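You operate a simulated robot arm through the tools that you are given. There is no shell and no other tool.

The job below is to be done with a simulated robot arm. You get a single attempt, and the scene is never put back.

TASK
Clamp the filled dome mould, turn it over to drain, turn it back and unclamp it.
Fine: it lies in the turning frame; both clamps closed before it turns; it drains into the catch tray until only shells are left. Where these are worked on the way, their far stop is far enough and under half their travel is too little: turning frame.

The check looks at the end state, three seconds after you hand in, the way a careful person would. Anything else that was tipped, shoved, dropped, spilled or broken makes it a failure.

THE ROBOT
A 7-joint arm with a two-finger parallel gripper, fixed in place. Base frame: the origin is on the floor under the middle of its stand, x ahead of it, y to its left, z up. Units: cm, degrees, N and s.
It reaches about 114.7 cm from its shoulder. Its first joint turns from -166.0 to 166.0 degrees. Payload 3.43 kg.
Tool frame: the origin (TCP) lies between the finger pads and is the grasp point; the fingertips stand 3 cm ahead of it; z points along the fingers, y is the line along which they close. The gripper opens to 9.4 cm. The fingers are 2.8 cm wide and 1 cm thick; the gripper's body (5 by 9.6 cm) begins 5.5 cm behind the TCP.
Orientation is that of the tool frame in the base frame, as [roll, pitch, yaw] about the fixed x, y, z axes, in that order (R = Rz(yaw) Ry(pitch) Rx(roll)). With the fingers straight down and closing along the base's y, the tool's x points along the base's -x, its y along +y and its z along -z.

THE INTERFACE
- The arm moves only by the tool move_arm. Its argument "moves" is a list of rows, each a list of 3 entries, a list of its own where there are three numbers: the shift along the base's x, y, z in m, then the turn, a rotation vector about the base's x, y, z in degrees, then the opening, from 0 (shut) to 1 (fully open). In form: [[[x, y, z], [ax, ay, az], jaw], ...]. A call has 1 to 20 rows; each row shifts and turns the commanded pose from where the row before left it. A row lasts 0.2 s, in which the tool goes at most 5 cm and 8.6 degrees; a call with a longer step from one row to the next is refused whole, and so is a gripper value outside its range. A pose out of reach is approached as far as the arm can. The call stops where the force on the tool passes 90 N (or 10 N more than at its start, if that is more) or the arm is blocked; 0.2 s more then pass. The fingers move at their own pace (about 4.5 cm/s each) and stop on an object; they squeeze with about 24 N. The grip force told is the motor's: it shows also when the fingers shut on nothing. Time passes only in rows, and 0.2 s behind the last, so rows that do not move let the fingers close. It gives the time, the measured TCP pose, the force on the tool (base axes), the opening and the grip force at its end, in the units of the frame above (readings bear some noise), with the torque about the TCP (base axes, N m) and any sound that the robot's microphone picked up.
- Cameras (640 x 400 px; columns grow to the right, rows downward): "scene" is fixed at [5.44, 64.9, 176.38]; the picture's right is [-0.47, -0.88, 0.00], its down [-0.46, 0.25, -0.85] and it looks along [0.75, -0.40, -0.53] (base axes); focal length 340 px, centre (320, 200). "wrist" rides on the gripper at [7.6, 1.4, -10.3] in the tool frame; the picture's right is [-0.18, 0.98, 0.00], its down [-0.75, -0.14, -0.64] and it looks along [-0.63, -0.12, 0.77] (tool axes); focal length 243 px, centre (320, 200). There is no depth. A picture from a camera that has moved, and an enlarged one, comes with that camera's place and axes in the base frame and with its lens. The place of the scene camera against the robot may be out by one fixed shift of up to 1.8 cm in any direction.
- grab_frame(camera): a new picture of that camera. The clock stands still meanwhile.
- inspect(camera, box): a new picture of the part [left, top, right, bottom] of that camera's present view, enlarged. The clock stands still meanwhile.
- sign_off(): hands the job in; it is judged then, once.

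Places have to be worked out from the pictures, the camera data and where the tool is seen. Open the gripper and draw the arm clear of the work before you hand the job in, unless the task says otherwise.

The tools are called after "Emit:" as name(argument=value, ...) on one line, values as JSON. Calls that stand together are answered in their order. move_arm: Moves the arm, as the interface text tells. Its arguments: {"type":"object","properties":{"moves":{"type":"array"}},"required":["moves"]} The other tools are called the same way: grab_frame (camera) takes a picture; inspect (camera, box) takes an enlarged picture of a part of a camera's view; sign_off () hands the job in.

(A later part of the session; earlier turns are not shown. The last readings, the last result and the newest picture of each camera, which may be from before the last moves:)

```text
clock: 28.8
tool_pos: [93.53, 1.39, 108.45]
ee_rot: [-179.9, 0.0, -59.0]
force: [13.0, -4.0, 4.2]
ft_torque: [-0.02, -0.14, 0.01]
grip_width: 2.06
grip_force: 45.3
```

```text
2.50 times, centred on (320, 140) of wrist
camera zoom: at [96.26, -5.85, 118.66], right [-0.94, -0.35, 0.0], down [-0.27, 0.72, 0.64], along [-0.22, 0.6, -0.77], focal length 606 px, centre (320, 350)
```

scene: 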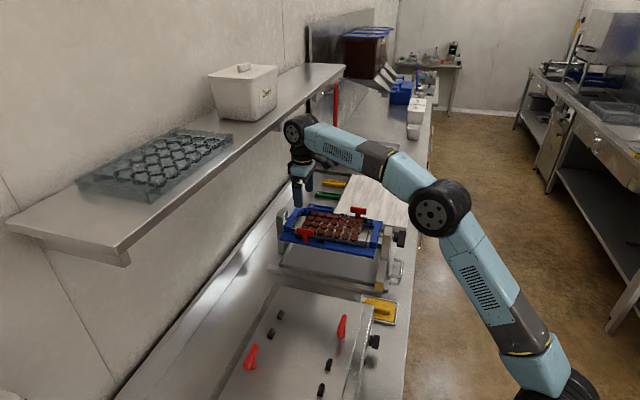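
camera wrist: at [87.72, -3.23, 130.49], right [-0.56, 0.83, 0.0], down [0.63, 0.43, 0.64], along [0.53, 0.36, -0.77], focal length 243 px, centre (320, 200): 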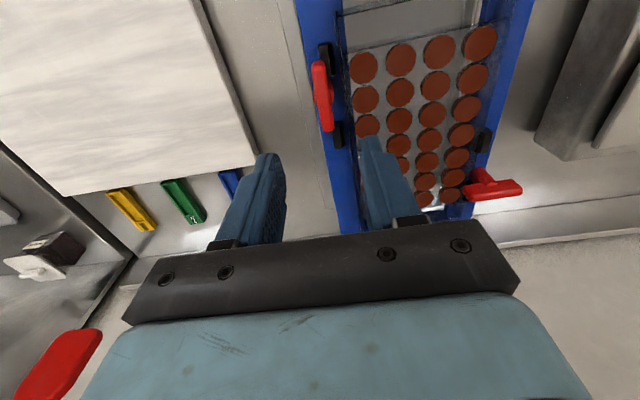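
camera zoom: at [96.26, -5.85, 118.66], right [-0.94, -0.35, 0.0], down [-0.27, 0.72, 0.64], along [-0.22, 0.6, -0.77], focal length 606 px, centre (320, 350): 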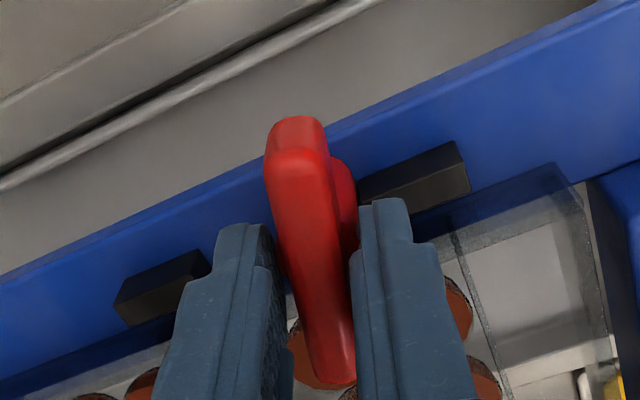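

I overcorrected a bit (now +13 N). I move back 1 mm and turn on to the stop.

Emit:
move_arm(moves=[[[0.001, -0.0003, 0], [0, 0, 4], 0], [[0, 0, 0], [0, 0, 5], 0], [[0, 0, 0], [0, 0, 5], 0], [[0, 0, 0], [0, 0, 4], 0], [[0, 0, 0], [0, 0, 0], 0]])

Emit:
inspect(camera="wrist", box=[200, 60, 440, 220])

```text
clock: 30.0
tool_pos: [93.42, 1.22, 108.51]
ee_rot: [179.9, 0.2, -41.0]
force: [-12.8, -4.9, 0.4]
ft_torque: [-0.1, 0.25, -0.2]
grip_width: 2.02
grip_force: 44.7
```

```text
2.50 times, centred on (320, 140) of wrist
camera zoom: at [98.31, -4.66, 118.64], right [-0.78, -0.62, 0.0], down [-0.47, 0.6, 0.64], along [-0.4, 0.5, -0.77], focal length 606 px, centre (320, 350)
```

zoom: 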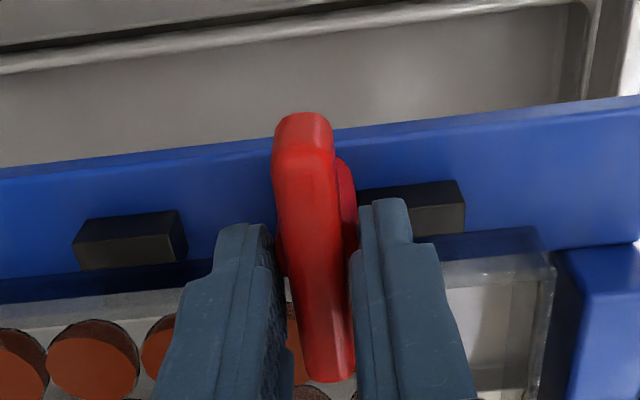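

The torque rises (-0.2), so the stop is close. A further 4° makes sure, then I release and rise.

Emit:
move_arm(moves=[[[-0.0005, -0.0003, 0], [0, 0, 4], 0], [[0, 0, 0], [0, 0, 0], 0], [[0, 0, 0], [0, 0, 0], 0.45], [[0, 0, 0], [0, 0, 0], 0.45], [[0, 0, 0], [0, 0, 0], 0.45], [[0, 0, 0.02], [0, 0, 0], 0.45], [[0, 0, 0.03], [0, 0, 0], 0.45], [[0, 0, 0.04], [0, 0, 0], 0.45], [[0, 0, 0.04], [0, 0, 0], 0.45], [[0, 0, 0], [0, 0, 0], 0.45]])

Emit:
grab_frame(camera="wrist")

Emit:
inspect(camera="scene", box=[270, 180, 410, 270])

```text
clock: 32.2
tool_pos: [93.52, 1.34, 121.44]
ee_rot: [180.0, 0.0, -37.0]
force: [0.2, 0.6, -0.4]
ft_torque: [-0.01, 0.01, 0.0]
grip_width: 4.24
grip_force: 0.1
```

```text
taken
camera wrist: at [98.85, -4.29, 131.59], right [-0.74, -0.67, 0.0], down [-0.52, 0.57, 0.64], along [-0.43, 0.47, -0.77], focal length 243 px, centre (320, 200)
```

wrist: 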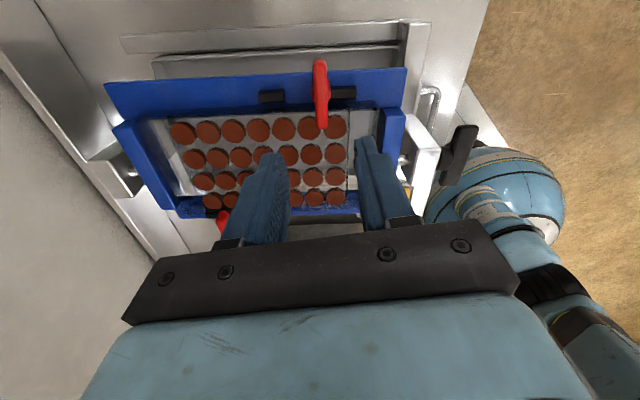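

```text
4.44 times, centred on (340, 225) of scene
camera zoom: at [5.44, 64.9, 176.38], right [-0.47, -0.88, 0.0], down [-0.46, 0.25, -0.85], along [0.75, -0.4, -0.53], focal length 1512 px, centre (231, 89)
```

zoom: 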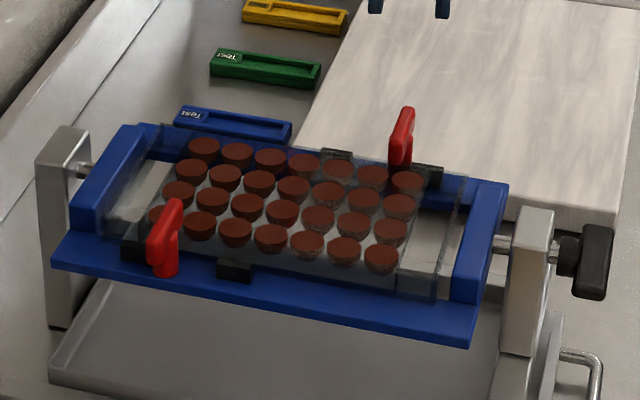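

Both clamps now lie across the mould edges. Next is the knob: its bar lies horizontally along the counter direction, centred near (74.8, -4.5, 102.5). I back off toward the robot side and tilt the gripper to horizontal, pointing along the frame axis (azimuth ≈43.4°).

Emit:
move_arm(moves=[[[-0.01, -0.005, 0.02], [0, 0, -4.8], 0.6], [[-0.02, -0.01, 0.02], [0, 0, -4.8], 0.6], [[-0.025, -0.013, 0], [5.633, -5.958, 0], 0.6], [[-0.025, -0.013, 0], [5.633, -5.958, 0], 0.6], [[-0.025, -0.013, 0], [5.633, -5.958, 0], 0.6], [[-0.025, -0.013, 0], [5.633, -5.958, 0], 0.6], [[-0.025, -0.013, 0], [5.633, -5.958, 0], 0.6], [[-0.025, -0.013, 0], [5.633, -5.958, 0], 0.6], [[-0.025, -0.013, 0], [5.633, -5.958, 0], 0.6], [[-0.025, -0.013, 0], [5.633, -5.958, 0], 0.6], [[-0.025, -0.013, 0], [5.633, -5.958, 0], 0.6], [[-0.025, -0.013, 0], [5.633, -5.958, 0], 0.6], [[-0.025, -0.013, 0], [5.5, -5.82, 0], 0.6], [[0, 0, 0], [0, 0, 0], 0.6]])

Emit:
grab_frame(camera="wrist")

Emit:
grab_frame(camera="scene")

```text
clock: 35.2
tool_pos: [63.59, -14.37, 125.05]
ee_rot: [-89.9, 0.1, -46.8]
force: [-0.3, -0.7, -0.3]
ft_torque: [0.03, 0.0, 0.03]
grip_width: 5.63
grip_force: 0.0
out of reach, approached as far as the arm can: row 8
```

```text
taken
camera wrist: at [61.45, -26.82, 123.51], right [-0.13, 0.14, -0.98], down [-0.98, 0.11, 0.14], along [0.12, 0.98, 0.12], focal length 243 px, centre (320, 200)
```

wrist: 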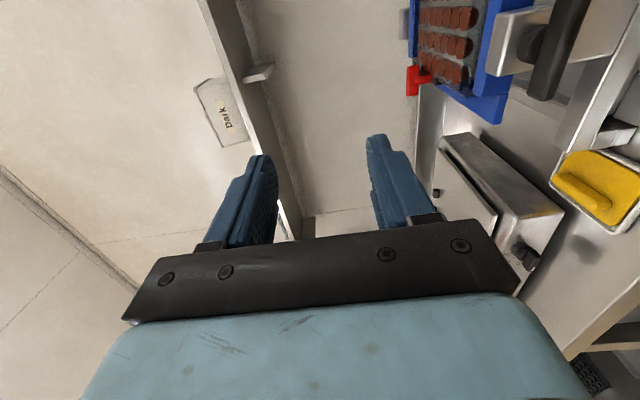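

```text
taken
```

scene: 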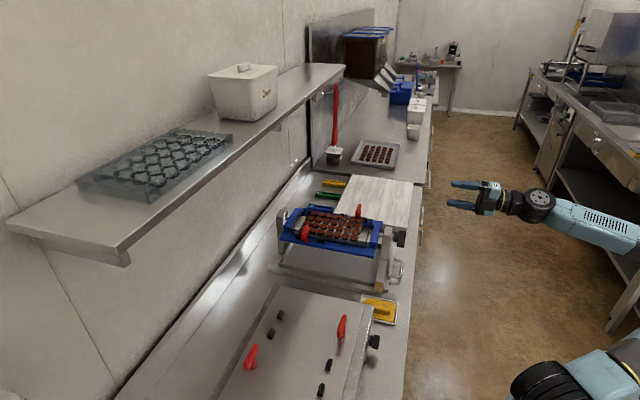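

The gripper is horizontal along the axis direction. I enlarge the knob to measure its bar and stem.

Emit:
inspect(camera="wrist", box=[400, 0, 640, 150])

Emit:
inspect(camera="scene", box=[370, 210, 420, 300])

```text
2.67 times, centred on (520, 75) of wrist
camera zoom: at [61.45, -26.82, 123.51], right [-0.13, 0.14, -0.98], down [-0.98, 0.11, 0.14], along [0.12, 0.98, 0.12], focal length 647 px, centre (-213, 533)
```

zoom: 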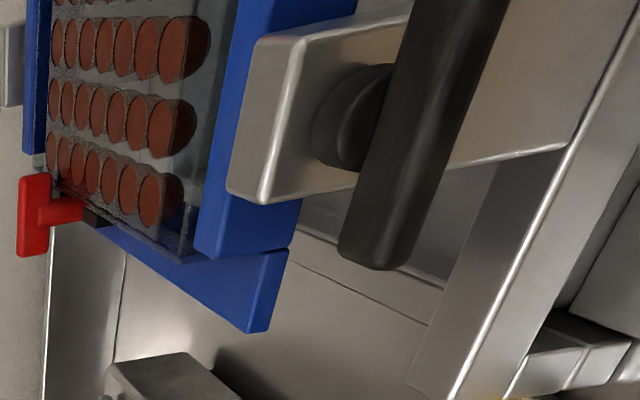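

```text
4.44 times, centred on (395, 255) of scene
camera zoom: at [5.44, 64.9, 176.38], right [-0.47, -0.88, 0.0], down [-0.46, 0.25, -0.85], along [0.75, -0.4, -0.53], focal length 1512 px, centre (-13, -44)
```

zoom: 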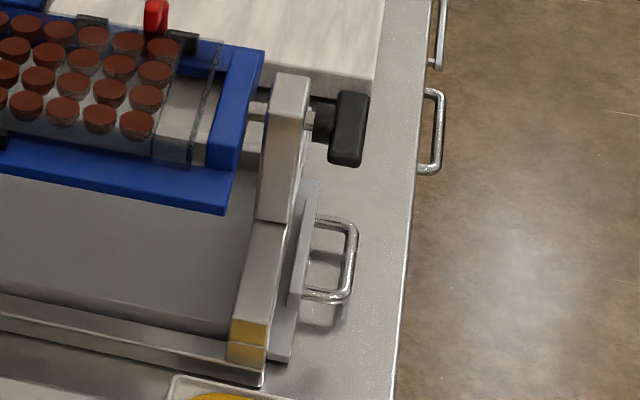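

I lower the gripper to the axis height at about 8 cm standoff from the knob.

Emit:
move_arm(moves=[[[0.01, 0.009, -0.045], [0, 0, 0], 0.6], [[0.01, 0.009, -0.045], [0, 0, 0], 0.6], [[0.01, 0.009, -0.045], [0, 0, 0], 0.6], [[0.01, 0.009, -0.045], [0, 0, 0], 0.6], [[0.01, 0.009, -0.045], [0, 0, 0], 0.6], [[0, 0, 0], [0, 0, 0], 0.6]])

Emit:
grab_frame(camera="wrist")

Emit:
inspect(camera="scene", box=[340, 190, 480, 290])

```text
clock: 36.6
tool_pos: [68.54, -9.75, 102.35]
ee_rot: [-89.9, 0.1, -46.6]
force: [0.2, 0.3, 0.1]
ft_torque: [-0.01, 0.03, 0.01]
grip_width: 5.63
grip_force: 0.0
```

```text
taken
camera wrist: at [66.37, -22.24, 100.99], right [-0.13, 0.13, -0.98], down [-0.98, 0.11, 0.14], along [0.12, 0.99, 0.12], focal length 243 px, centre (320, 200)
```

wrist: 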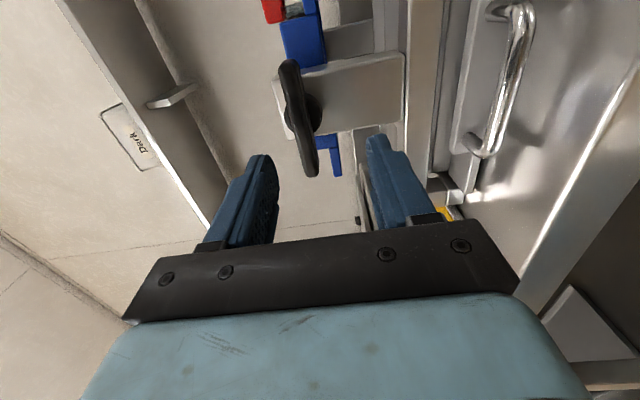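

```text
4.00 times, centred on (410, 240) of scene
camera zoom: at [5.44, 64.9, 176.38], right [-0.47, -0.88, 0.0], down [-0.46, 0.25, -0.85], along [0.75, -0.4, -0.53], focal length 1361 px, centre (-40, 40)
```

zoom: 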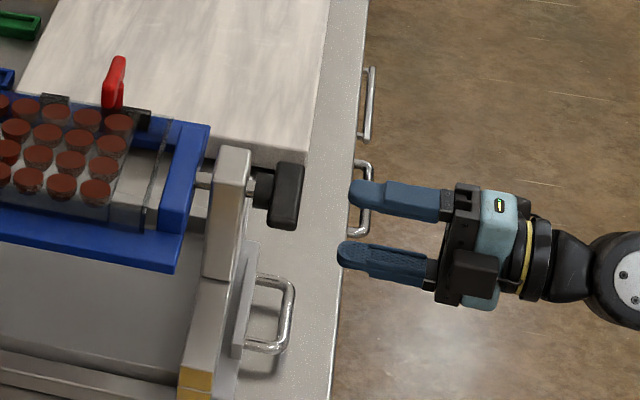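

Emit:
inspect(camera="wrist", box=[250, 30, 410, 190])

```text
2.50 times, centred on (330, 110) of wrist
camera zoom: at [66.37, -22.24, 100.99], right [-0.13, 0.13, -0.98], down [-0.98, 0.11, 0.14], along [0.12, 0.99, 0.12], focal length 606 px, centre (295, 425)
```

zoom: 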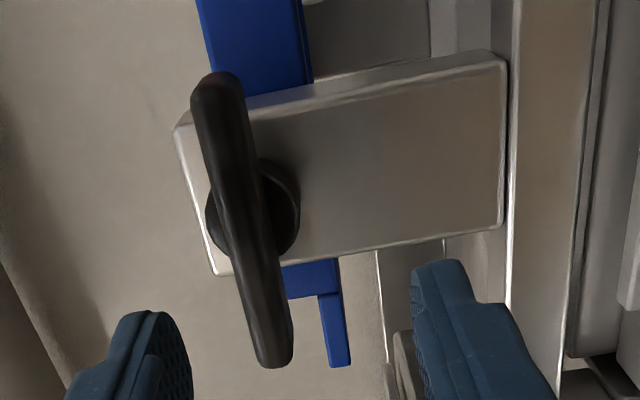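

From several views the knob bar spans about (71.5, -1.5) to (77.7, -7.2) at z≈104, centre (74.6, -4.4, 104). I raise 1.7 cm, trim sideways and advance about 4.5 cm, then look.

Emit:
move_arm(moves=[[[0.0017, -0.0018, 0.017], [0, 0, 0], 0.55], [[0.0145, 0.0137, 0], [0, 0, 0], 0.55], [[0.0145, 0.0137, 0], [0, 0, 0], 0.55], [[0, 0, 0], [0, 0, 0], 0.55]])

Emit:
inspect(camera="wrist", box=[220, 60, 420, 220])

Emit:
inspect(camera="scene", box=[370, 210, 450, 270])

```text
clock: 37.6
tool_pos: [71.66, -7.16, 104.22]
ee_rot: [-90.1, 0.1, -46.7]
force: [0.5, 0.4, 0.8]
ft_torque: [0.04, -0.03, 0.0]
grip_width: 5.18
grip_force: 0.0
```

```text
2.50 times, centred on (320, 140) of wrist
camera zoom: at [69.48, -19.65, 102.75], right [-0.13, 0.13, -0.98], down [-0.98, 0.11, 0.14], along [0.12, 0.99, 0.12], focal length 606 px, centre (320, 350)
```

zoom: 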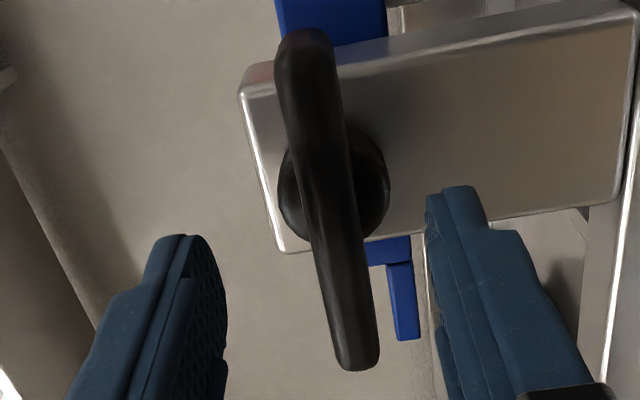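

```text
6.67 times, centred on (410, 240) of scene
camera zoom: at [5.44, 64.9, 176.38], right [-0.47, -0.88, 0.0], down [-0.46, 0.25, -0.85], along [0.75, -0.4, -0.53], focal length 2269 px, centre (-280, -67)
```

zoom: 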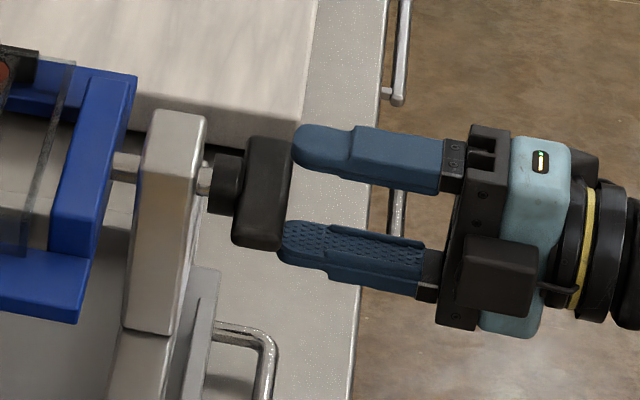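

The fingertips are now at the bar's front face. I trim (w +0.3, z −0.2), advance 2 cm and close.

Emit:
move_arm(moves=[[[0.0021, -0.0022, -0.002], [0, 0, 0], 0.55], [[0.0145, 0.0137, 0], [0, 0, 0], 0.55], [[0, 0, 0], [0, 0, 0], 0.3], [[0, 0, 0], [0, 0, 0], 0.15], [[0, 0, 0], [0, 0, 0], 0.0], [[0, 0, 0], [0, 0, 0], 0.0], [[0, 0, 0], [0, 0, 0], 0.0]])

Emit:
inspect(camera="wrist", box=[220, 60, 420, 220])

Emit:
inspect(camera="scene", box=[370, 210, 450, 270])

```text
clock: 39.2
tool_pos: [73.35, -6.08, 103.8]
ee_rot: [-90.2, 0.1, -46.6]
force: [-14.0, -3.9, -33.8]
ft_torque: [-0.32, -0.26, -0.74]
grip_width: 1.26
grip_force: 45.3
```

```text
2.50 times, centred on (320, 140) of wrist
camera zoom: at [71.18, -18.5, 102.37], right [-0.13, 0.13, -0.98], down [-0.98, 0.11, 0.14], along [0.12, 0.99, 0.12], focal length 606 px, centre (320, 350)
```

zoom: 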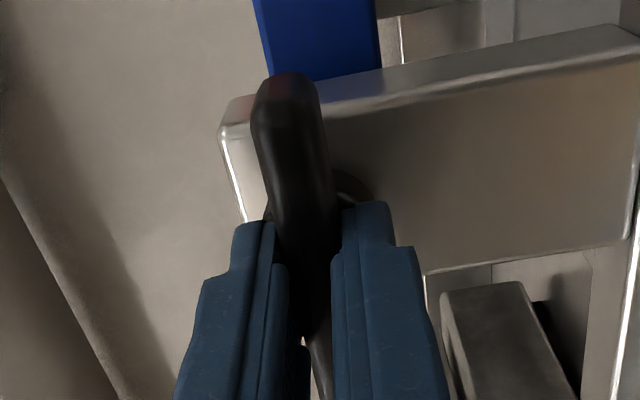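

```text
6.67 times, centred on (410, 240) of scene
camera zoom: at [5.44, 64.9, 176.38], right [-0.47, -0.88, 0.0], down [-0.46, 0.25, -0.85], along [0.75, -0.4, -0.53], focal length 2269 px, centre (-280, -67)
```

zoom: 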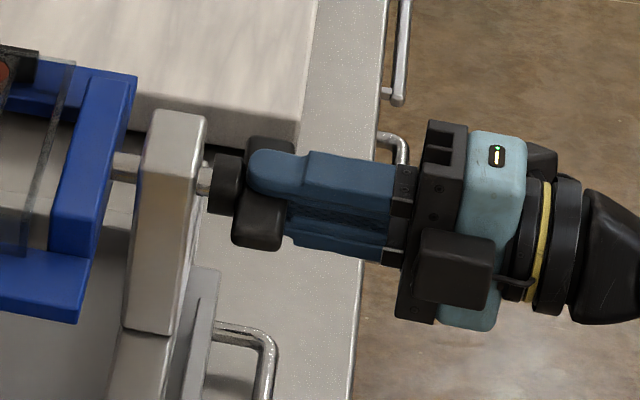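

Gripped at 1.26 cm, but there is a 34 N downward load, so the bar sits a little lower than my command. I lower 3 mm and re-read.

Emit:
move_arm(moves=[[[-0.0005, 0, -0.003], [0, 0, 0], 0], [[0, 0, 0], [0, 0, 0], 0], [[0, 0, 0], [0, 0, 0], 0]])

```text
clock: 40.0
tool_pos: [73.35, -5.92, 103.76]
ee_rot: [-89.9, -0.2, -46.7]
force: [9.6, 4.0, 7.0]
ft_torque: [-0.14, 0.23, 1.26]
grip_width: 1.28
grip_force: 45.4
```

Emit:
move_arm(moves=[[[0, 0, -0.0003], [0, 0, 0], 0], [[0, 0, 0], [0, 0, 0], 0], [[0, 0, 0], [0, 0, 0], 0]])

```text
clock: 40.8
tool_pos: [73.35, -6.02, 103.77]
ee_rot: [-89.9, -0.1, -46.7]
force: [24.5, 6.0, 32.4]
ft_torque: [0.1, -0.07, 0.6]
grip_width: 1.29
grip_force: 44.9
```

Emit:
move_arm(moves=[[[0, 0, 0], [0, 0, 0], 0], [[0, 0, 0], [0, 0, 0], 0], [[0, 0, 0], [0, 0, 0], 0]])

```text
clock: 41.6
tool_pos: [73.33, -6.05, 103.78]
ee_rot: [-90.0, -0.1, -46.7]
force: [36.5, 7.3, 45.8]
ft_torque: [0.22, -0.16, -0.6]
grip_width: 1.29
grip_force: 45.0
```

The load creeps up while holding still, so the arm integrates a small position error. I shift the command 1 mm toward the measured position and watch the trend.

Emit:
move_arm(moves=[[[0.001, 0.001, 0.0012], [0, 0, 0], 0], [[0, 0, 0], [0, 0, 0], 0], [[0, 0, 0], [0, 0, 0], 0]])

Emit:
move_arm(moves=[[[0, 0, 0], [0, 0, 0], 0], [[0, 0, 0], [0, 0, 0], 0]])

```text
clock: 42.4
tool_pos: [73.32, -6.03, 103.9]
ee_rot: [-90.1, 0.0, -46.7]
force: [13.3, -10.1, 31.9]
ft_torque: [0.34, -0.37, -1.53]
grip_width: 1.29
grip_force: 44.9
```

```text
clock: 43.0
tool_pos: [73.25, -6.05, 103.77]
ee_rot: [-89.8, 0.0, -46.7]
force: [11.7, -11.6, 29.4]
ft_torque: [0.31, -0.29, -1.27]
grip_width: 1.29
grip_force: 45.3
```

Loads are settling. I trim a bit more (yaw −1°, small shifts) and then test a small roll about the knob axis.

Emit:
move_arm(moves=[[[0.0004, -0.0004, 0.0006], [0, 0, -1], 0], [[0, 0, 0], [0, 0, 0], 0], [[0, 0, 0], [0, 0, 0], 0]])

Emit:
move_arm(moves=[[[0, 0, 0], [2.18, 2.06, 0], 0], [[0, 0, 0], [0, 0, 0], 0], [[0, 0, 0], [0, 0, 0], 0]])

```text
clock: 43.8
tool_pos: [73.22, -6.09, 103.91]
ee_rot: [-90.1, 0.0, -47.6]
force: [-5.3, -6.0, 13.9]
ft_torque: [0.28, -0.43, 1.03]
grip_width: 1.26
grip_force: 45.3
```

```text
clock: 44.6
tool_pos: [73.38, -5.95, 103.75]
ee_rot: [-90.2, 3.0, -47.6]
force: [-16.8, -3.9, 0.3]
ft_torque: [-0.8, -1.0, 0.56]
grip_width: 1.39
grip_force: 45.2
```

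Rolling +3° about the axis meets a 1.3 N·m opposing torque and spreads the fingers, which suggests a stop or friction. I go back and test the other direction.

Emit:
move_arm(moves=[[[0, 0, 0], [-2.18, -2.06, 0], 0], [[0, 0, 0], [0, 0, 0], 0]])

Emit:
move_arm(moves=[[[0, 0, 0], [-2.18, -2.06, 0], 0], [[0, 0, 0], [0, 0, 0], 0], [[0, 0, 0], [0, 0, 0], 0]])

```text
clock: 45.2
tool_pos: [73.37, -5.98, 103.94]
ee_rot: [-90.1, 0.2, -47.6]
force: [-27.6, -4.2, -12.0]
ft_torque: [0.03, -0.08, -0.44]
grip_width: 1.3
grip_force: 44.8
```

```text
clock: 46.0
tool_pos: [73.4, -6.08, 103.81]
ee_rot: [-90.0, -3.0, -47.7]
force: [-32.2, -2.2, -18.5]
ft_torque: [0.2, -0.05, -0.01]
grip_width: 1.29
grip_force: 44.6
```

The −3° roll is nearly torque-free with the frame following, so the frame turns in the negative sense about the axis. To have wrist range for 180°, I return to zero, release, back off, and roll the gripper +180° for the opposite starting grasp.

Emit:
move_arm(moves=[[[-0.0015, 0, -0.001], [2.18, 2.06, 0], 0], [[0, 0, 0], [0, 0, 0], 0], [[0, 0, 0], [0, 0, 0], 0.3], [[0, 0, 0], [0, 0, 0], 0.55], [[0, 0, 0], [0, 0, 0], 0.55], [[-0.0145, -0.0137, 0], [0, 0, 0], 0.55], [[-0.022, -0.0206, 0], [0, 0, 0], 0.55], [[-0.022, -0.0206, 0], [0, 0, 0], 0.55], [[0, 0, 0], [0, 0, 0], 0.55]])

Emit:
inspect(camera="scene", box=[270, 180, 470, 290])

Emit:
inspect(camera="wrist", box=[220, 30, 420, 190])

```text
clock: 48.0
tool_pos: [67.3, -11.46, 103.84]
ee_rot: [-90.1, 0.0, -47.6]
force: [-0.1, 0.4, -1.0]
ft_torque: [0.03, 0.01, 0.01]
grip_width: 5.18
grip_force: 0.1
```

```text
3.20 times, centred on (370, 235) of scene
camera zoom: at [5.44, 64.9, 176.38], right [-0.47, -0.88, 0.0], down [-0.46, 0.25, -0.85], along [0.75, -0.4, -0.53], focal length 1089 px, centre (160, 88)
```

zoom: 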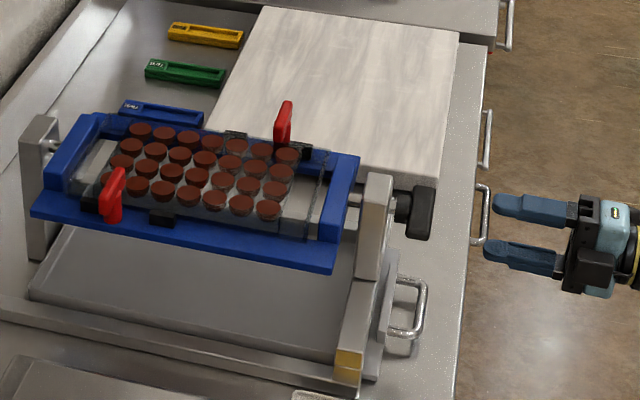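

```text
2.50 times, centred on (320, 110) of wrist
camera zoom: at [64.94, -23.89, 102.29], right [-0.12, 0.14, -0.98], down [-0.98, 0.12, 0.14], along [0.14, 0.98, 0.12], focal length 606 px, centre (320, 425)
```

zoom: 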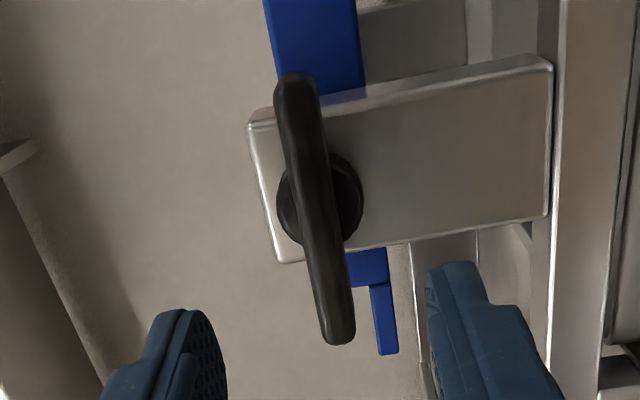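

The frame sits level and free. I roll the gripper +180° about its own axis at this standoff.

Emit:
move_arm(moves=[[[0, 0, 0], [6.277, 5.732, 0], 0.55], [[0, 0, 0], [6.277, 5.732, 0], 0.55], [[0, 0, 0], [6.277, 5.732, 0], 0.55], [[0, 0, 0], [6.277, 5.732, 0], 0.55], [[0, 0, 0], [6.277, 5.732, 0], 0.55], [[0, 0, 0], [6.277, 5.732, 0], 0.55], [[0, 0, 0], [6.277, 5.732, 0], 0.55], [[0, 0, 0], [6.277, 5.732, 0], 0.55], [[0, 0, 0], [6.277, 5.732, 0], 0.55], [[0, 0, 0], [6.277, 5.732, 0], 0.55], [[0, 0, 0], [0, 0, 0], 0.55]])

```text
clock: 50.4
tool_pos: [67.45, -11.56, 103.72]
ee_rot: [-90.3, 85.1, -48.0]
force: [-0.4, -0.1, -0.2]
ft_torque: [0.0, 0.02, -0.02]
grip_width: 5.17
grip_force: 0.1
```

Half the roll is done without trouble; I continue with the rest.

Emit:
move_arm(moves=[[[0, 0, 0], [6.277, 5.732, 0], 0.55], [[0, 0, 0], [6.277, 5.732, 0], 0.55], [[0, 0, 0], [6.277, 5.732, 0], 0.55], [[0, 0, 0], [6.277, 5.732, 0], 0.55], [[0, 0, 0], [6.277, 5.732, 0], 0.55], [[0, 0, 0], [6.277, 5.732, 0], 0.55], [[0, 0, 0], [6.277, 5.732, 0], 0.55], [[0, 0, 0], [6.277, 5.732, 0], 0.55], [[0, 0, 0], [6.277, 5.732, 0], 0.55], [[0, 0, 0], [6.277, 5.732, 0], 0.55], [[0, 0, 0], [6.277, 5.732, 0], 0.55], [[0, 0, 0], [1.11, 1.01, 0], 0.55], [[0, 0, 0], [0, 0, 0], 0.55]])

Emit:
grab_frame(camera="wrist")

Emit:
grab_frame(camera="scene")

```text
clock: 53.2
tool_pos: [67.31, -11.56, 103.69]
ee_rot: [90.0, -0.1, 132.4]
force: [0.1, 0.1, 0.3]
ft_torque: [0.0, 0.02, -0.01]
grip_width: 5.16
grip_force: 0.1
```

```text
taken
camera wrist: at [54.76, -12.64, 105.14], right [0.13, -0.14, 0.98], down [0.03, -0.99, -0.14], along [0.99, 0.05, -0.12], focal length 243 px, centre (320, 200)
```

wrist: 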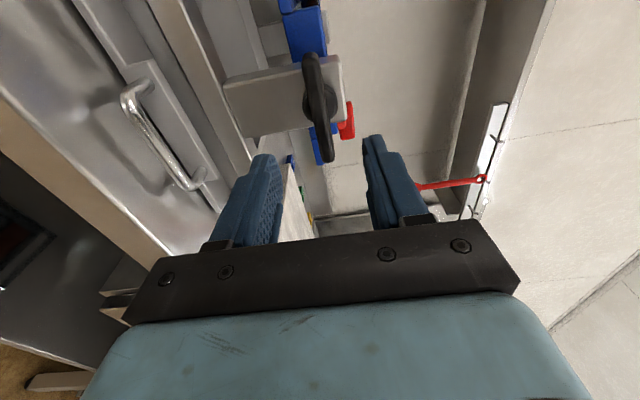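

```text
taken
```

scene: 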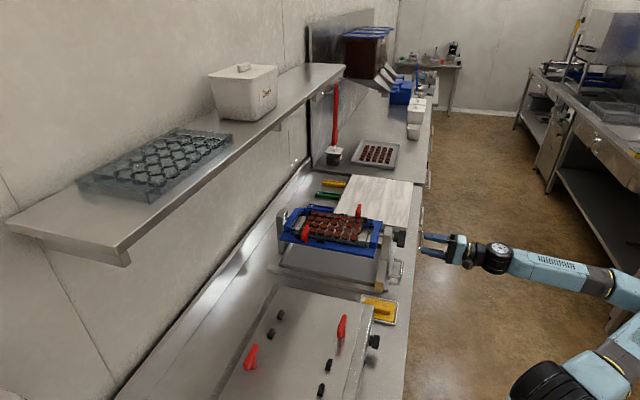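

The roll is complete. This mirrored view gives a second estimate of the knob axis; I enlarge it.

Emit:
inspect(camera="wrist", box=[220, 30, 420, 190])

```text
2.50 times, centred on (320, 110) of wrist
camera zoom: at [54.76, -12.64, 105.14], right [0.13, -0.14, 0.98], down [0.03, -0.99, -0.14], along [0.99, 0.05, -0.12], focal length 606 px, centre (320, 425)
```

zoom: 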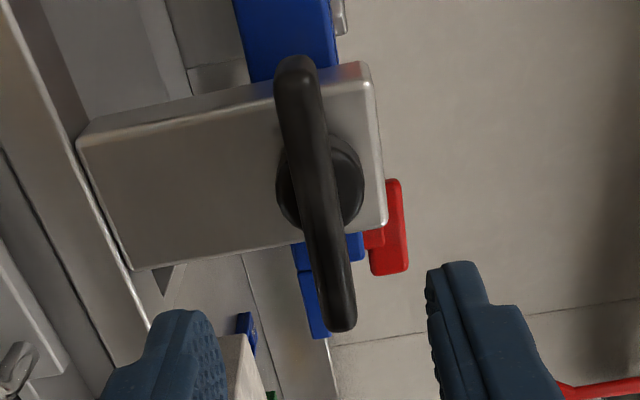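

Comparing the two mirrored views, the axis lies about 0.2 cm toward −w from my line, at z≈103.75. I correct that, advance 8.1 cm and close on the bar.

Emit:
move_arm(moves=[[[-0.0015, 0.00165, 0], [0, 0, 0.5], 0.55], [[0.0199, 0.0182, 0], [0, 0, 0], 0.55], [[0.0199, 0.0182, 0], [0, 0, 0], 0.55], [[0.0199, 0.0182, 0], [0, 0, 0], 0.55], [[0, 0, 0], [0, 0, 0], 0.3], [[0, 0, 0], [0, 0, 0], 0.15], [[0, 0, 0], [0, 0, 0], 0.0], [[0, 0, 0], [0, 0, 0], 0.0]])

Emit:
inspect(camera="wrist", box=[220, 60, 420, 220])

```text
clock: 55.0
tool_pos: [73.25, -5.81, 103.77]
ee_rot: [90.0, -0.1, 132.8]
force: [6.7, 3.3, 10.6]
ft_torque: [0.06, -0.12, -0.08]
grip_width: 1.27
grip_force: 42.1
```

```text
2.50 times, centred on (320, 140) of wrist
camera zoom: at [60.59, -7.08, 105.18], right [0.12, -0.14, 0.98], down [0.04, -0.99, -0.14], along [0.99, 0.06, -0.12], focal length 606 px, centre (320, 350)
```

zoom: 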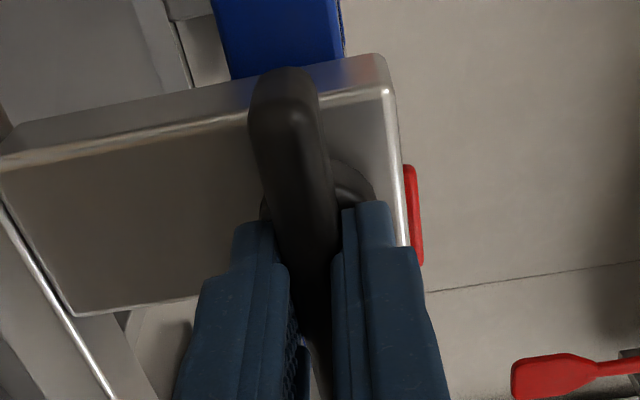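

Gripped cleanly with low loads. I begin turning the frame in the negative sense, 15° first.

Emit:
move_arm(moves=[[[0, 0, 0], [-3.67, -3.4, 0], 0], [[0, 0, 0], [-3.67, -3.4, 0], 0], [[0, 0, 0], [-3.67, -3.4, 0], 0], [[0, 0, 0], [0, 0, 0], 0]])

Emit:
inspect(camera="scene", box=[260, 180, 420, 300])

```text
clock: 56.0
tool_pos: [73.29, -5.87, 103.72]
ee_rot: [90.0, 15.0, 132.9]
force: [13.1, 8.4, 21.0]
ft_torque: [0.99, -1.16, -0.14]
grip_width: 1.29
grip_force: 45.3
```

```text
3.33 times, centred on (340, 240) of scene
camera zoom: at [5.44, 64.9, 176.38], right [-0.47, -0.88, 0.0], down [-0.46, 0.25, -0.85], along [0.75, -0.4, -0.53], focal length 1134 px, centre (253, 67)
```

zoom: 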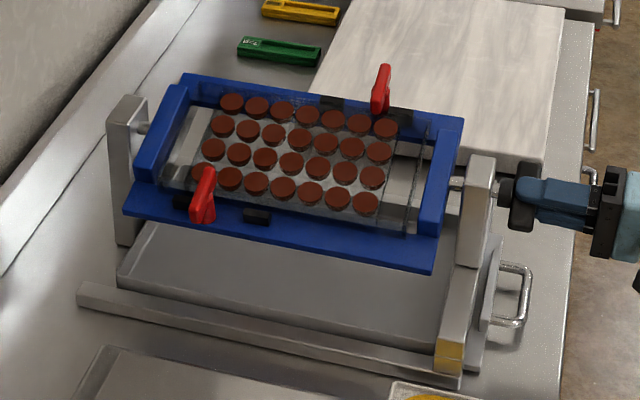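

The frame follows: the near side goes down, clamps hold. I trim the command by under 1 mm and continue turning 35°.

Emit:
move_arm(moves=[[[0.0004, 0.0003, 0.001], [-5.136, -4.756, 0], 0], [[0, 0, 0], [-5.136, -4.756, 0], 0], [[0, 0, 0], [-5.136, -4.756, 0], 0], [[0, 0, 0], [-5.136, -4.756, 0], 0], [[0, 0, 0], [-5.136, -4.756, 0], 0], [[0, 0, 0], [0, 0, 0], 0]])

Emit:
inspect(camera="scene", box=[260, 180, 420, 300])

```text
clock: 57.4
tool_pos: [73.21, -5.85, 103.84]
ee_rot: [90.2, 50.1, 133.0]
force: [-5.2, -1.0, -2.8]
ft_torque: [0.75, -0.82, 0.46]
grip_width: 1.32
grip_force: 45.0
```

```text
3.33 times, centred on (340, 240) of scene
camera zoom: at [5.44, 64.9, 176.38], right [-0.47, -0.88, 0.0], down [-0.46, 0.25, -0.85], along [0.75, -0.4, -0.53], focal length 1134 px, centre (253, 67)
```

zoom: 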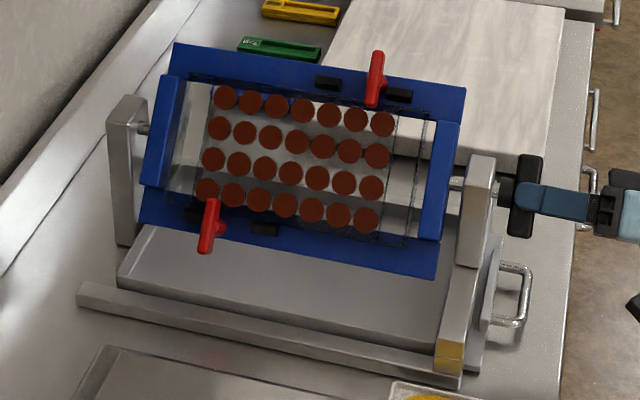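

At 50° with small loads. I continue to about 92°.

Emit:
move_arm(moves=[[[0, 0, 0], [-5.136, -4.756, 0], 0], [[0, 0, 0], [-5.136, -4.756, 0], 0], [[0, 0, 0], [-5.136, -4.756, 0], 0], [[0, 0, 0], [-5.136, -4.756, 0], 0], [[0, 0, 0], [-5.136, -4.756, 0], 0], [[0, 0, 0], [-5.136, -4.756, 0], 0], [[0, 0, 0], [0, 0, 0], 0]])

Emit:
inspect(camera="scene", box=[260, 180, 420, 300])

```text
clock: 59.0
tool_pos: [73.32, -5.74, 103.87]
ee_rot: [-93.0, 87.8, -50.3]
force: [-9.6, -2.0, -10.6]
ft_torque: [0.06, -0.13, 1.2]
grip_width: 1.36
grip_force: 44.3
```

```text
3.33 times, centred on (340, 240) of scene
camera zoom: at [5.44, 64.9, 176.38], right [-0.47, -0.88, 0.0], down [-0.46, 0.25, -0.85], along [0.75, -0.4, -0.53], focal length 1134 px, centre (253, 67)
```

zoom: 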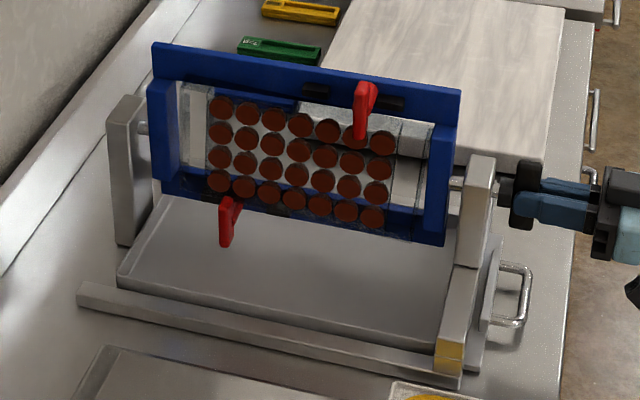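

At about 92° and everything holds. I continue.

Emit:
move_arm(moves=[[[-0.0003, 0, -0.0003], [-5.136, -4.756, 0], 0], [[0, 0, 0], [-5.136, -4.756, 0], 0], [[0, 0, 0], [-5.136, -4.756, 0], 0], [[0, 0, 0], [-5.136, -4.756, 0], 0], [[0, 0, 0], [-5.136, -4.756, 0], 0], [[0, 0, 0], [-5.136, -4.756, 0], 0], [[0, 0, 0], [0, 0, 0], 0]])

Emit:
inspect(camera="scene", box=[260, 180, 420, 300])

```text
clock: 60.6
tool_pos: [73.32, -5.85, 103.82]
ee_rot: [-90.1, 45.8, -47.5]
force: [0.5, 4.8, 0.3]
ft_torque: [-0.83, 0.73, 0.48]
grip_width: 1.36
grip_force: 44.7
```

```text
3.33 times, centred on (340, 240) of scene
camera zoom: at [5.44, 64.9, 176.38], right [-0.47, -0.88, 0.0], down [-0.46, 0.25, -0.85], along [0.75, -0.4, -0.53], focal length 1134 px, centre (253, 67)
```

zoom: 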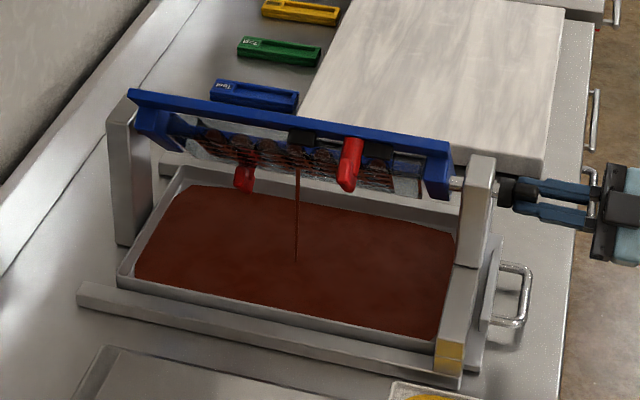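

It is draining into the catch tray. I continue to the far stop near 180°.

Emit:
move_arm(moves=[[[0, 0, 0], [-5.136, -4.756, 0], 0], [[0, 0, 0], [-5.136, -4.756, 0], 0], [[0, 0, 0], [-5.136, -4.756, 0], 0], [[0, 0, 0], [-5.136, -4.756, 0], 0], [[0, 0, 0], [-5.136, -4.756, 0], 0], [[0, 0, 0], [0, 0, 0], 0]])

Emit:
inspect(camera="scene", box=[260, 180, 420, 300])

```text
clock: 62.0
tool_pos: [73.13, -5.88, 103.84]
ee_rot: [-90.0, 10.8, -47.2]
force: [-3.6, 3.2, 1.6]
ft_torque: [-0.91, 0.94, -0.92]
grip_width: 1.29
grip_force: 45.2
```

```text
3.33 times, centred on (340, 240) of scene
camera zoom: at [5.44, 64.9, 176.38], right [-0.47, -0.88, 0.0], down [-0.46, 0.25, -0.85], along [0.75, -0.4, -0.53], focal length 1134 px, centre (253, 67)
```

zoom: 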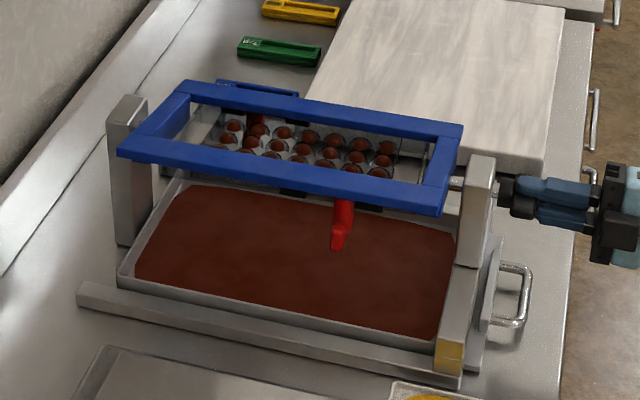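

At about 169°; I finish the last degrees gently to find the far stop.

Emit:
move_arm(moves=[[[0, 0, 0], [-3.67, -3.4, 0], 0], [[0, 0, 0], [-3.67, -3.4, 0], 0], [[0, 0, 0], [0, 0, 0], 0]])

Emit:
move_arm(moves=[[[0, 0, 0], [-2.2, -2.04, 0], 0], [[0, 0, 0], [0, 0, 0], 0]])

Emit:
inspect(camera="scene", box=[260, 180, 420, 300])

```text
clock: 62.8
tool_pos: [73.33, -5.92, 103.87]
ee_rot: [-90.0, 0.8, -47.4]
force: [-3.4, 2.0, -3.9]
ft_torque: [-0.03, -0.01, -0.34]
grip_width: 1.3
grip_force: 45.4
```

```text
clock: 63.4
tool_pos: [73.24, -5.92, 103.86]
ee_rot: [-89.9, -2.1, -47.3]
force: [-1.0, 3.4, -0.1]
ft_torque: [1.01, 0.91, -0.91]
grip_width: 1.39
grip_force: 45.3
```

```text
3.33 times, centred on (340, 240) of scene
camera zoom: at [5.44, 64.9, 176.38], right [-0.47, -0.88, 0.0], down [-0.46, 0.25, -0.85], along [0.75, -0.4, -0.53], focal length 1134 px, centre (253, 67)
```

zoom: 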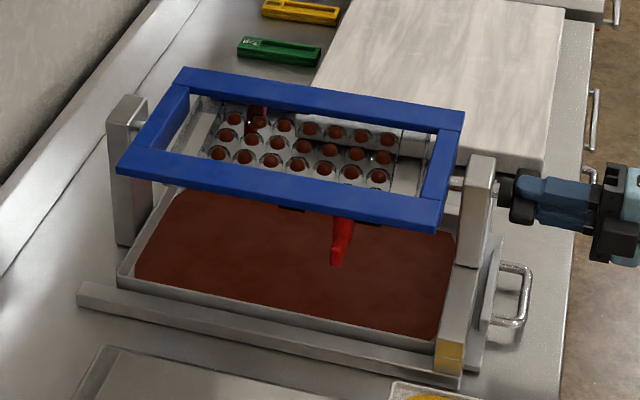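

The far stop is felt at 180° (1.4 N·m opposing). I ease back 2° to relieve the torque and hold still to let it drain.

Emit:
move_arm(moves=[[[0, 0, 0], [1.47, 1.36, 0], 0], [[0, 0, 0], [0, 0, 0], 0], [[0, 0, 0], [0, 0, 0], 0], [[0, 0, 0], [0, 0, 0], 0], [[0, 0, 0], [0, 0, 0], 0], [[0, 0, 0], [0, 0, 0], 0], [[0, 0, 0], [0, 0, 0], 0], [[0, 0, 0], [0, 0, 0], 0], [[0, 0, 0], [0, 0, 0], 0], [[0, 0, 0], [0, 0, 0], 0], [[0, 0, 0], [0, 0, 0], 0], [[0, 0, 0], [0, 0, 0], 0], [[0, 0, 0], [0, 0, 0], 0], [[0, 0, 0], [0, 0, 0], 0], [[0, 0, 0], [0, 0, 0], 0]])

Emit:
inspect(camera="scene", box=[280, 195, 400, 285])

Emit:
grab_frame(camera="wrist")

```text
clock: 66.6
tool_pos: [73.29, -5.85, 103.82]
ee_rot: [-90.0, -0.1, -47.3]
force: [5.4, -1.8, -1.8]
ft_torque: [0.26, 0.16, -0.24]
grip_width: 1.29
grip_force: 45.3
```

```text
4.44 times, centred on (340, 240) of scene
camera zoom: at [5.44, 64.9, 176.38], right [-0.47, -0.88, 0.0], down [-0.46, 0.25, -0.85], along [0.75, -0.4, -0.53], focal length 1512 px, centre (231, 22)
```

zoom: 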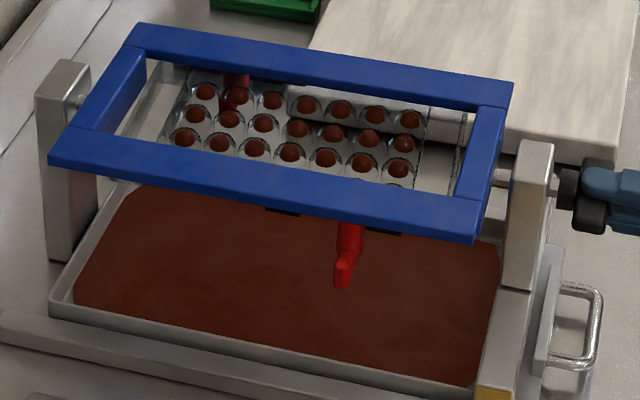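

```text
taken
camera wrist: at [70.95, -18.29, 102.35], right [-0.12, 0.13, -0.98], down [-0.98, 0.12, 0.14], along [0.14, 0.98, 0.12], focal length 243 px, centre (320, 200)
```

wrist: 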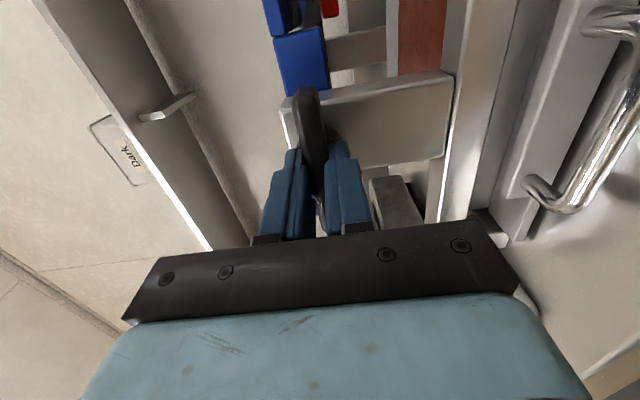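

Nothing spills outside the tray. I keep it inverted for several more seconds to drain fully.

Emit:
move_arm(moves=[[[0, 0, 0], [0, 0, 0], 0], [[0, 0, 0], [0, 0, 0], 0], [[0, 0, 0], [0, 0, 0], 0], [[0, 0, 0], [0, 0, 0], 0], [[0, 0, 0], [0, 0, 0], 0], [[0, 0, 0], [0, 0, 0], 0], [[0, 0, 0], [0, 0, 0], 0], [[0, 0, 0], [0, 0, 0], 0], [[0, 0, 0], [0, 0, 0], 0], [[0, 0, 0], [0, 0, 0], 0], [[0, 0, 0], [0, 0, 0], 0], [[0, 0, 0], [0, 0, 0], 0], [[0, 0, 0], [0, 0, 0], 0], [[0, 0, 0], [0, 0, 0], 0], [[0, 0, 0], [0, 0, 0], 0], [[0, 0, 0], [0, 0, 0], 0], [[0, 0, 0], [0, 0, 0], 0], [[0, 0, 0], [0, 0, 0], 0], [[0, 0, 0], [0, 0, 0], 0], [[0, 0, 0], [0, 0, 0], 0]])

Emit:
inspect(camera="scene", box=[300, 205, 380, 265])

```text
clock: 70.8
tool_pos: [73.32, -5.73, 103.79]
ee_rot: [-90.0, -0.1, -47.3]
force: [6.2, -2.7, 0.6]
ft_torque: [0.33, 0.15, -0.12]
grip_width: 1.3
grip_force: 45.1
```

```text
6.67 times, centred on (340, 235) of scene
camera zoom: at [5.44, 64.9, 176.38], right [-0.47, -0.88, 0.0], down [-0.46, 0.25, -0.85], along [0.75, -0.4, -0.53], focal length 2269 px, centre (187, -33)
```

zoom: 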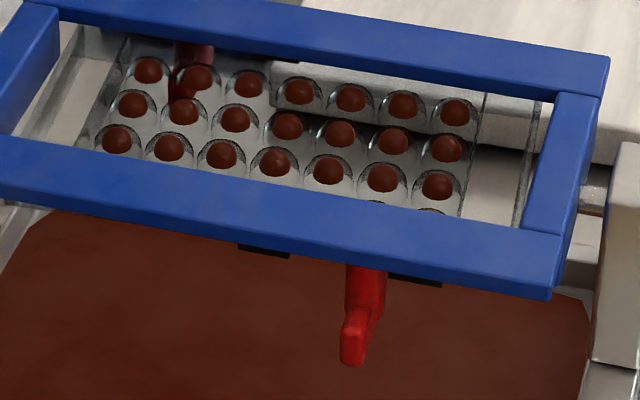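

Loads stay low. I hold another two rounds so that the drain is certainly complete.

Emit:
move_arm(moves=[[[0, 0, 0], [0, 0, 0], 0], [[0, 0, 0], [0, 0, 0], 0], [[0, 0, 0], [0, 0, 0], 0], [[0, 0, 0], [0, 0, 0], 0], [[0, 0, 0], [0, 0, 0], 0], [[0, 0, 0], [0, 0, 0], 0], [[0, 0, 0], [0, 0, 0], 0], [[0, 0, 0], [0, 0, 0], 0], [[0, 0, 0], [0, 0, 0], 0], [[0, 0, 0], [0, 0, 0], 0], [[0, 0, 0], [0, 0, 0], 0], [[0, 0, 0], [0, 0, 0], 0], [[0, 0, 0], [0, 0, 0], 0], [[0, 0, 0], [0, 0, 0], 0], [[0, 0, 0], [0, 0, 0], 0], [[0, 0, 0], [0, 0, 0], 0], [[0, 0, 0], [0, 0, 0], 0], [[0, 0, 0], [0, 0, 0], 0], [[0, 0, 0], [0, 0, 0], 0], [[0, 0, 0], [0, 0, 0], 0]])

Emit:
move_arm(moves=[[[0, 0, 0], [0, 0, 0], 0], [[0, 0, 0], [0, 0, 0], 0], [[0, 0, 0], [0, 0, 0], 0], [[0, 0, 0], [0, 0, 0], 0], [[0, 0, 0], [0, 0, 0], 0], [[0, 0, 0], [0, 0, 0], 0], [[0, 0, 0], [0, 0, 0], 0], [[0, 0, 0], [0, 0, 0], 0], [[0, 0, 0], [0, 0, 0], 0], [[0, 0, 0], [0, 0, 0], 0], [[0, 0, 0], [0, 0, 0], 0], [[0, 0, 0], [0, 0, 0], 0], [[0, 0, 0], [0, 0, 0], 0], [[0, 0, 0], [0, 0, 0], 0], [[0, 0, 0], [0, 0, 0], 0], [[0, 0, 0], [0, 0, 0], 0], [[0, 0, 0], [0, 0, 0], 0], [[0, 0, 0], [0, 0, 0], 0], [[0, 0, 0], [0, 0, 0], 0], [[0, 0, 0], [0, 0, 0], 0]])

```text
clock: 75.0
tool_pos: [73.2, -5.95, 103.81]
ee_rot: [-90.0, -0.1, -47.2]
force: [5.9, -3.3, 1.0]
ft_torque: [0.35, 0.15, -0.1]
grip_width: 1.3
grip_force: 45.1
```

```text
clock: 79.2
tool_pos: [73.3, -5.75, 103.83]
ee_rot: [-89.9, -0.1, -47.3]
force: [6.3, -3.4, 1.2]
ft_torque: [0.32, 0.12, -0.07]
grip_width: 1.3
grip_force: 44.9
```

After about 17 s inverted, I turn back 42° and look for remaining drips from the cavities.

Emit:
move_arm(moves=[[[0, 0, 0], [5.136, 4.756, 0], 0], [[0, 0, 0], [5.136, 4.756, 0], 0], [[0, 0, 0], [5.136, 4.756, 0], 0], [[0, 0, 0], [5.136, 4.756, 0], 0], [[0, 0, 0], [5.136, 4.756, 0], 0], [[0, 0, 0], [5.136, 4.756, 0], 0], [[0, 0, 0], [0, 0, 0], 0]])

Emit:
inspect(camera="scene", box=[270, 180, 400, 280])

```text
clock: 80.8
tool_pos: [73.18, -5.91, 103.74]
ee_rot: [-90.0, 42.1, -47.4]
force: [7.0, -4.3, 7.7]
ft_torque: [-1.0, 1.1, -0.3]
grip_width: 1.3
grip_force: 45.3
```

```text
4.00 times, centred on (335, 230) of scene
camera zoom: at [5.44, 64.9, 176.38], right [-0.47, -0.88, 0.0], down [-0.46, 0.25, -0.85], along [0.75, -0.4, -0.53], focal length 1361 px, centre (260, 80)
```

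zoom: 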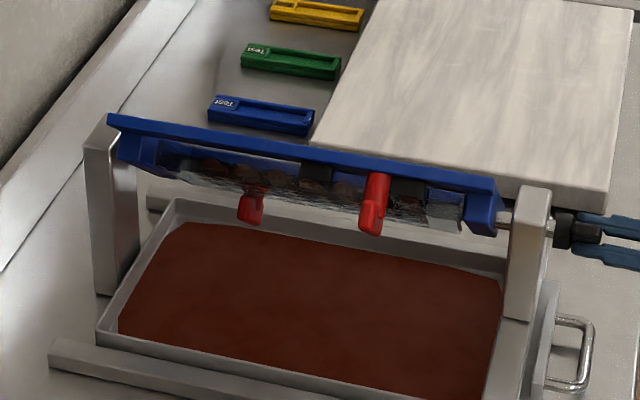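

No more drip. I continue back to about 90° and look into the cavities.

Emit:
move_arm(moves=[[[0, 0, 0.0003], [5.136, 4.756, 0], 0], [[0, 0, 0], [5.136, 4.756, 0], 0], [[0, 0, 0], [5.136, 4.756, 0], 0], [[0, 0, 0], [5.136, 4.756, 0], 0], [[0, 0, 0], [5.136, 4.756, 0], 0], [[0, 0, 0], [5.136, 4.756, 0], 0], [[0, 0, 0], [5.136, 4.756, 0], 0], [[0, 0, 0], [0, 0, 0], 0]])

Emit:
inspect(camera="scene", box=[280, 180, 390, 260])

```text
clock: 82.6
tool_pos: [73.15, -5.81, 103.92]
ee_rot: [96.7, 88.9, 139.6]
force: [0.3, -3.4, -6.1]
ft_torque: [-0.26, 0.45, 1.04]
grip_width: 1.36
grip_force: 44.5
```

```text
5.00 times, centred on (335, 220) of scene
camera zoom: at [5.44, 64.9, 176.38], right [-0.47, -0.88, 0.0], down [-0.46, 0.25, -0.85], along [0.75, -0.4, -0.53], focal length 1702 px, centre (245, 100)
```

zoom: 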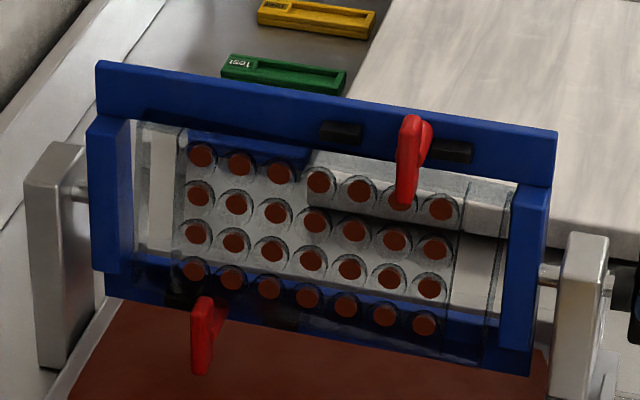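

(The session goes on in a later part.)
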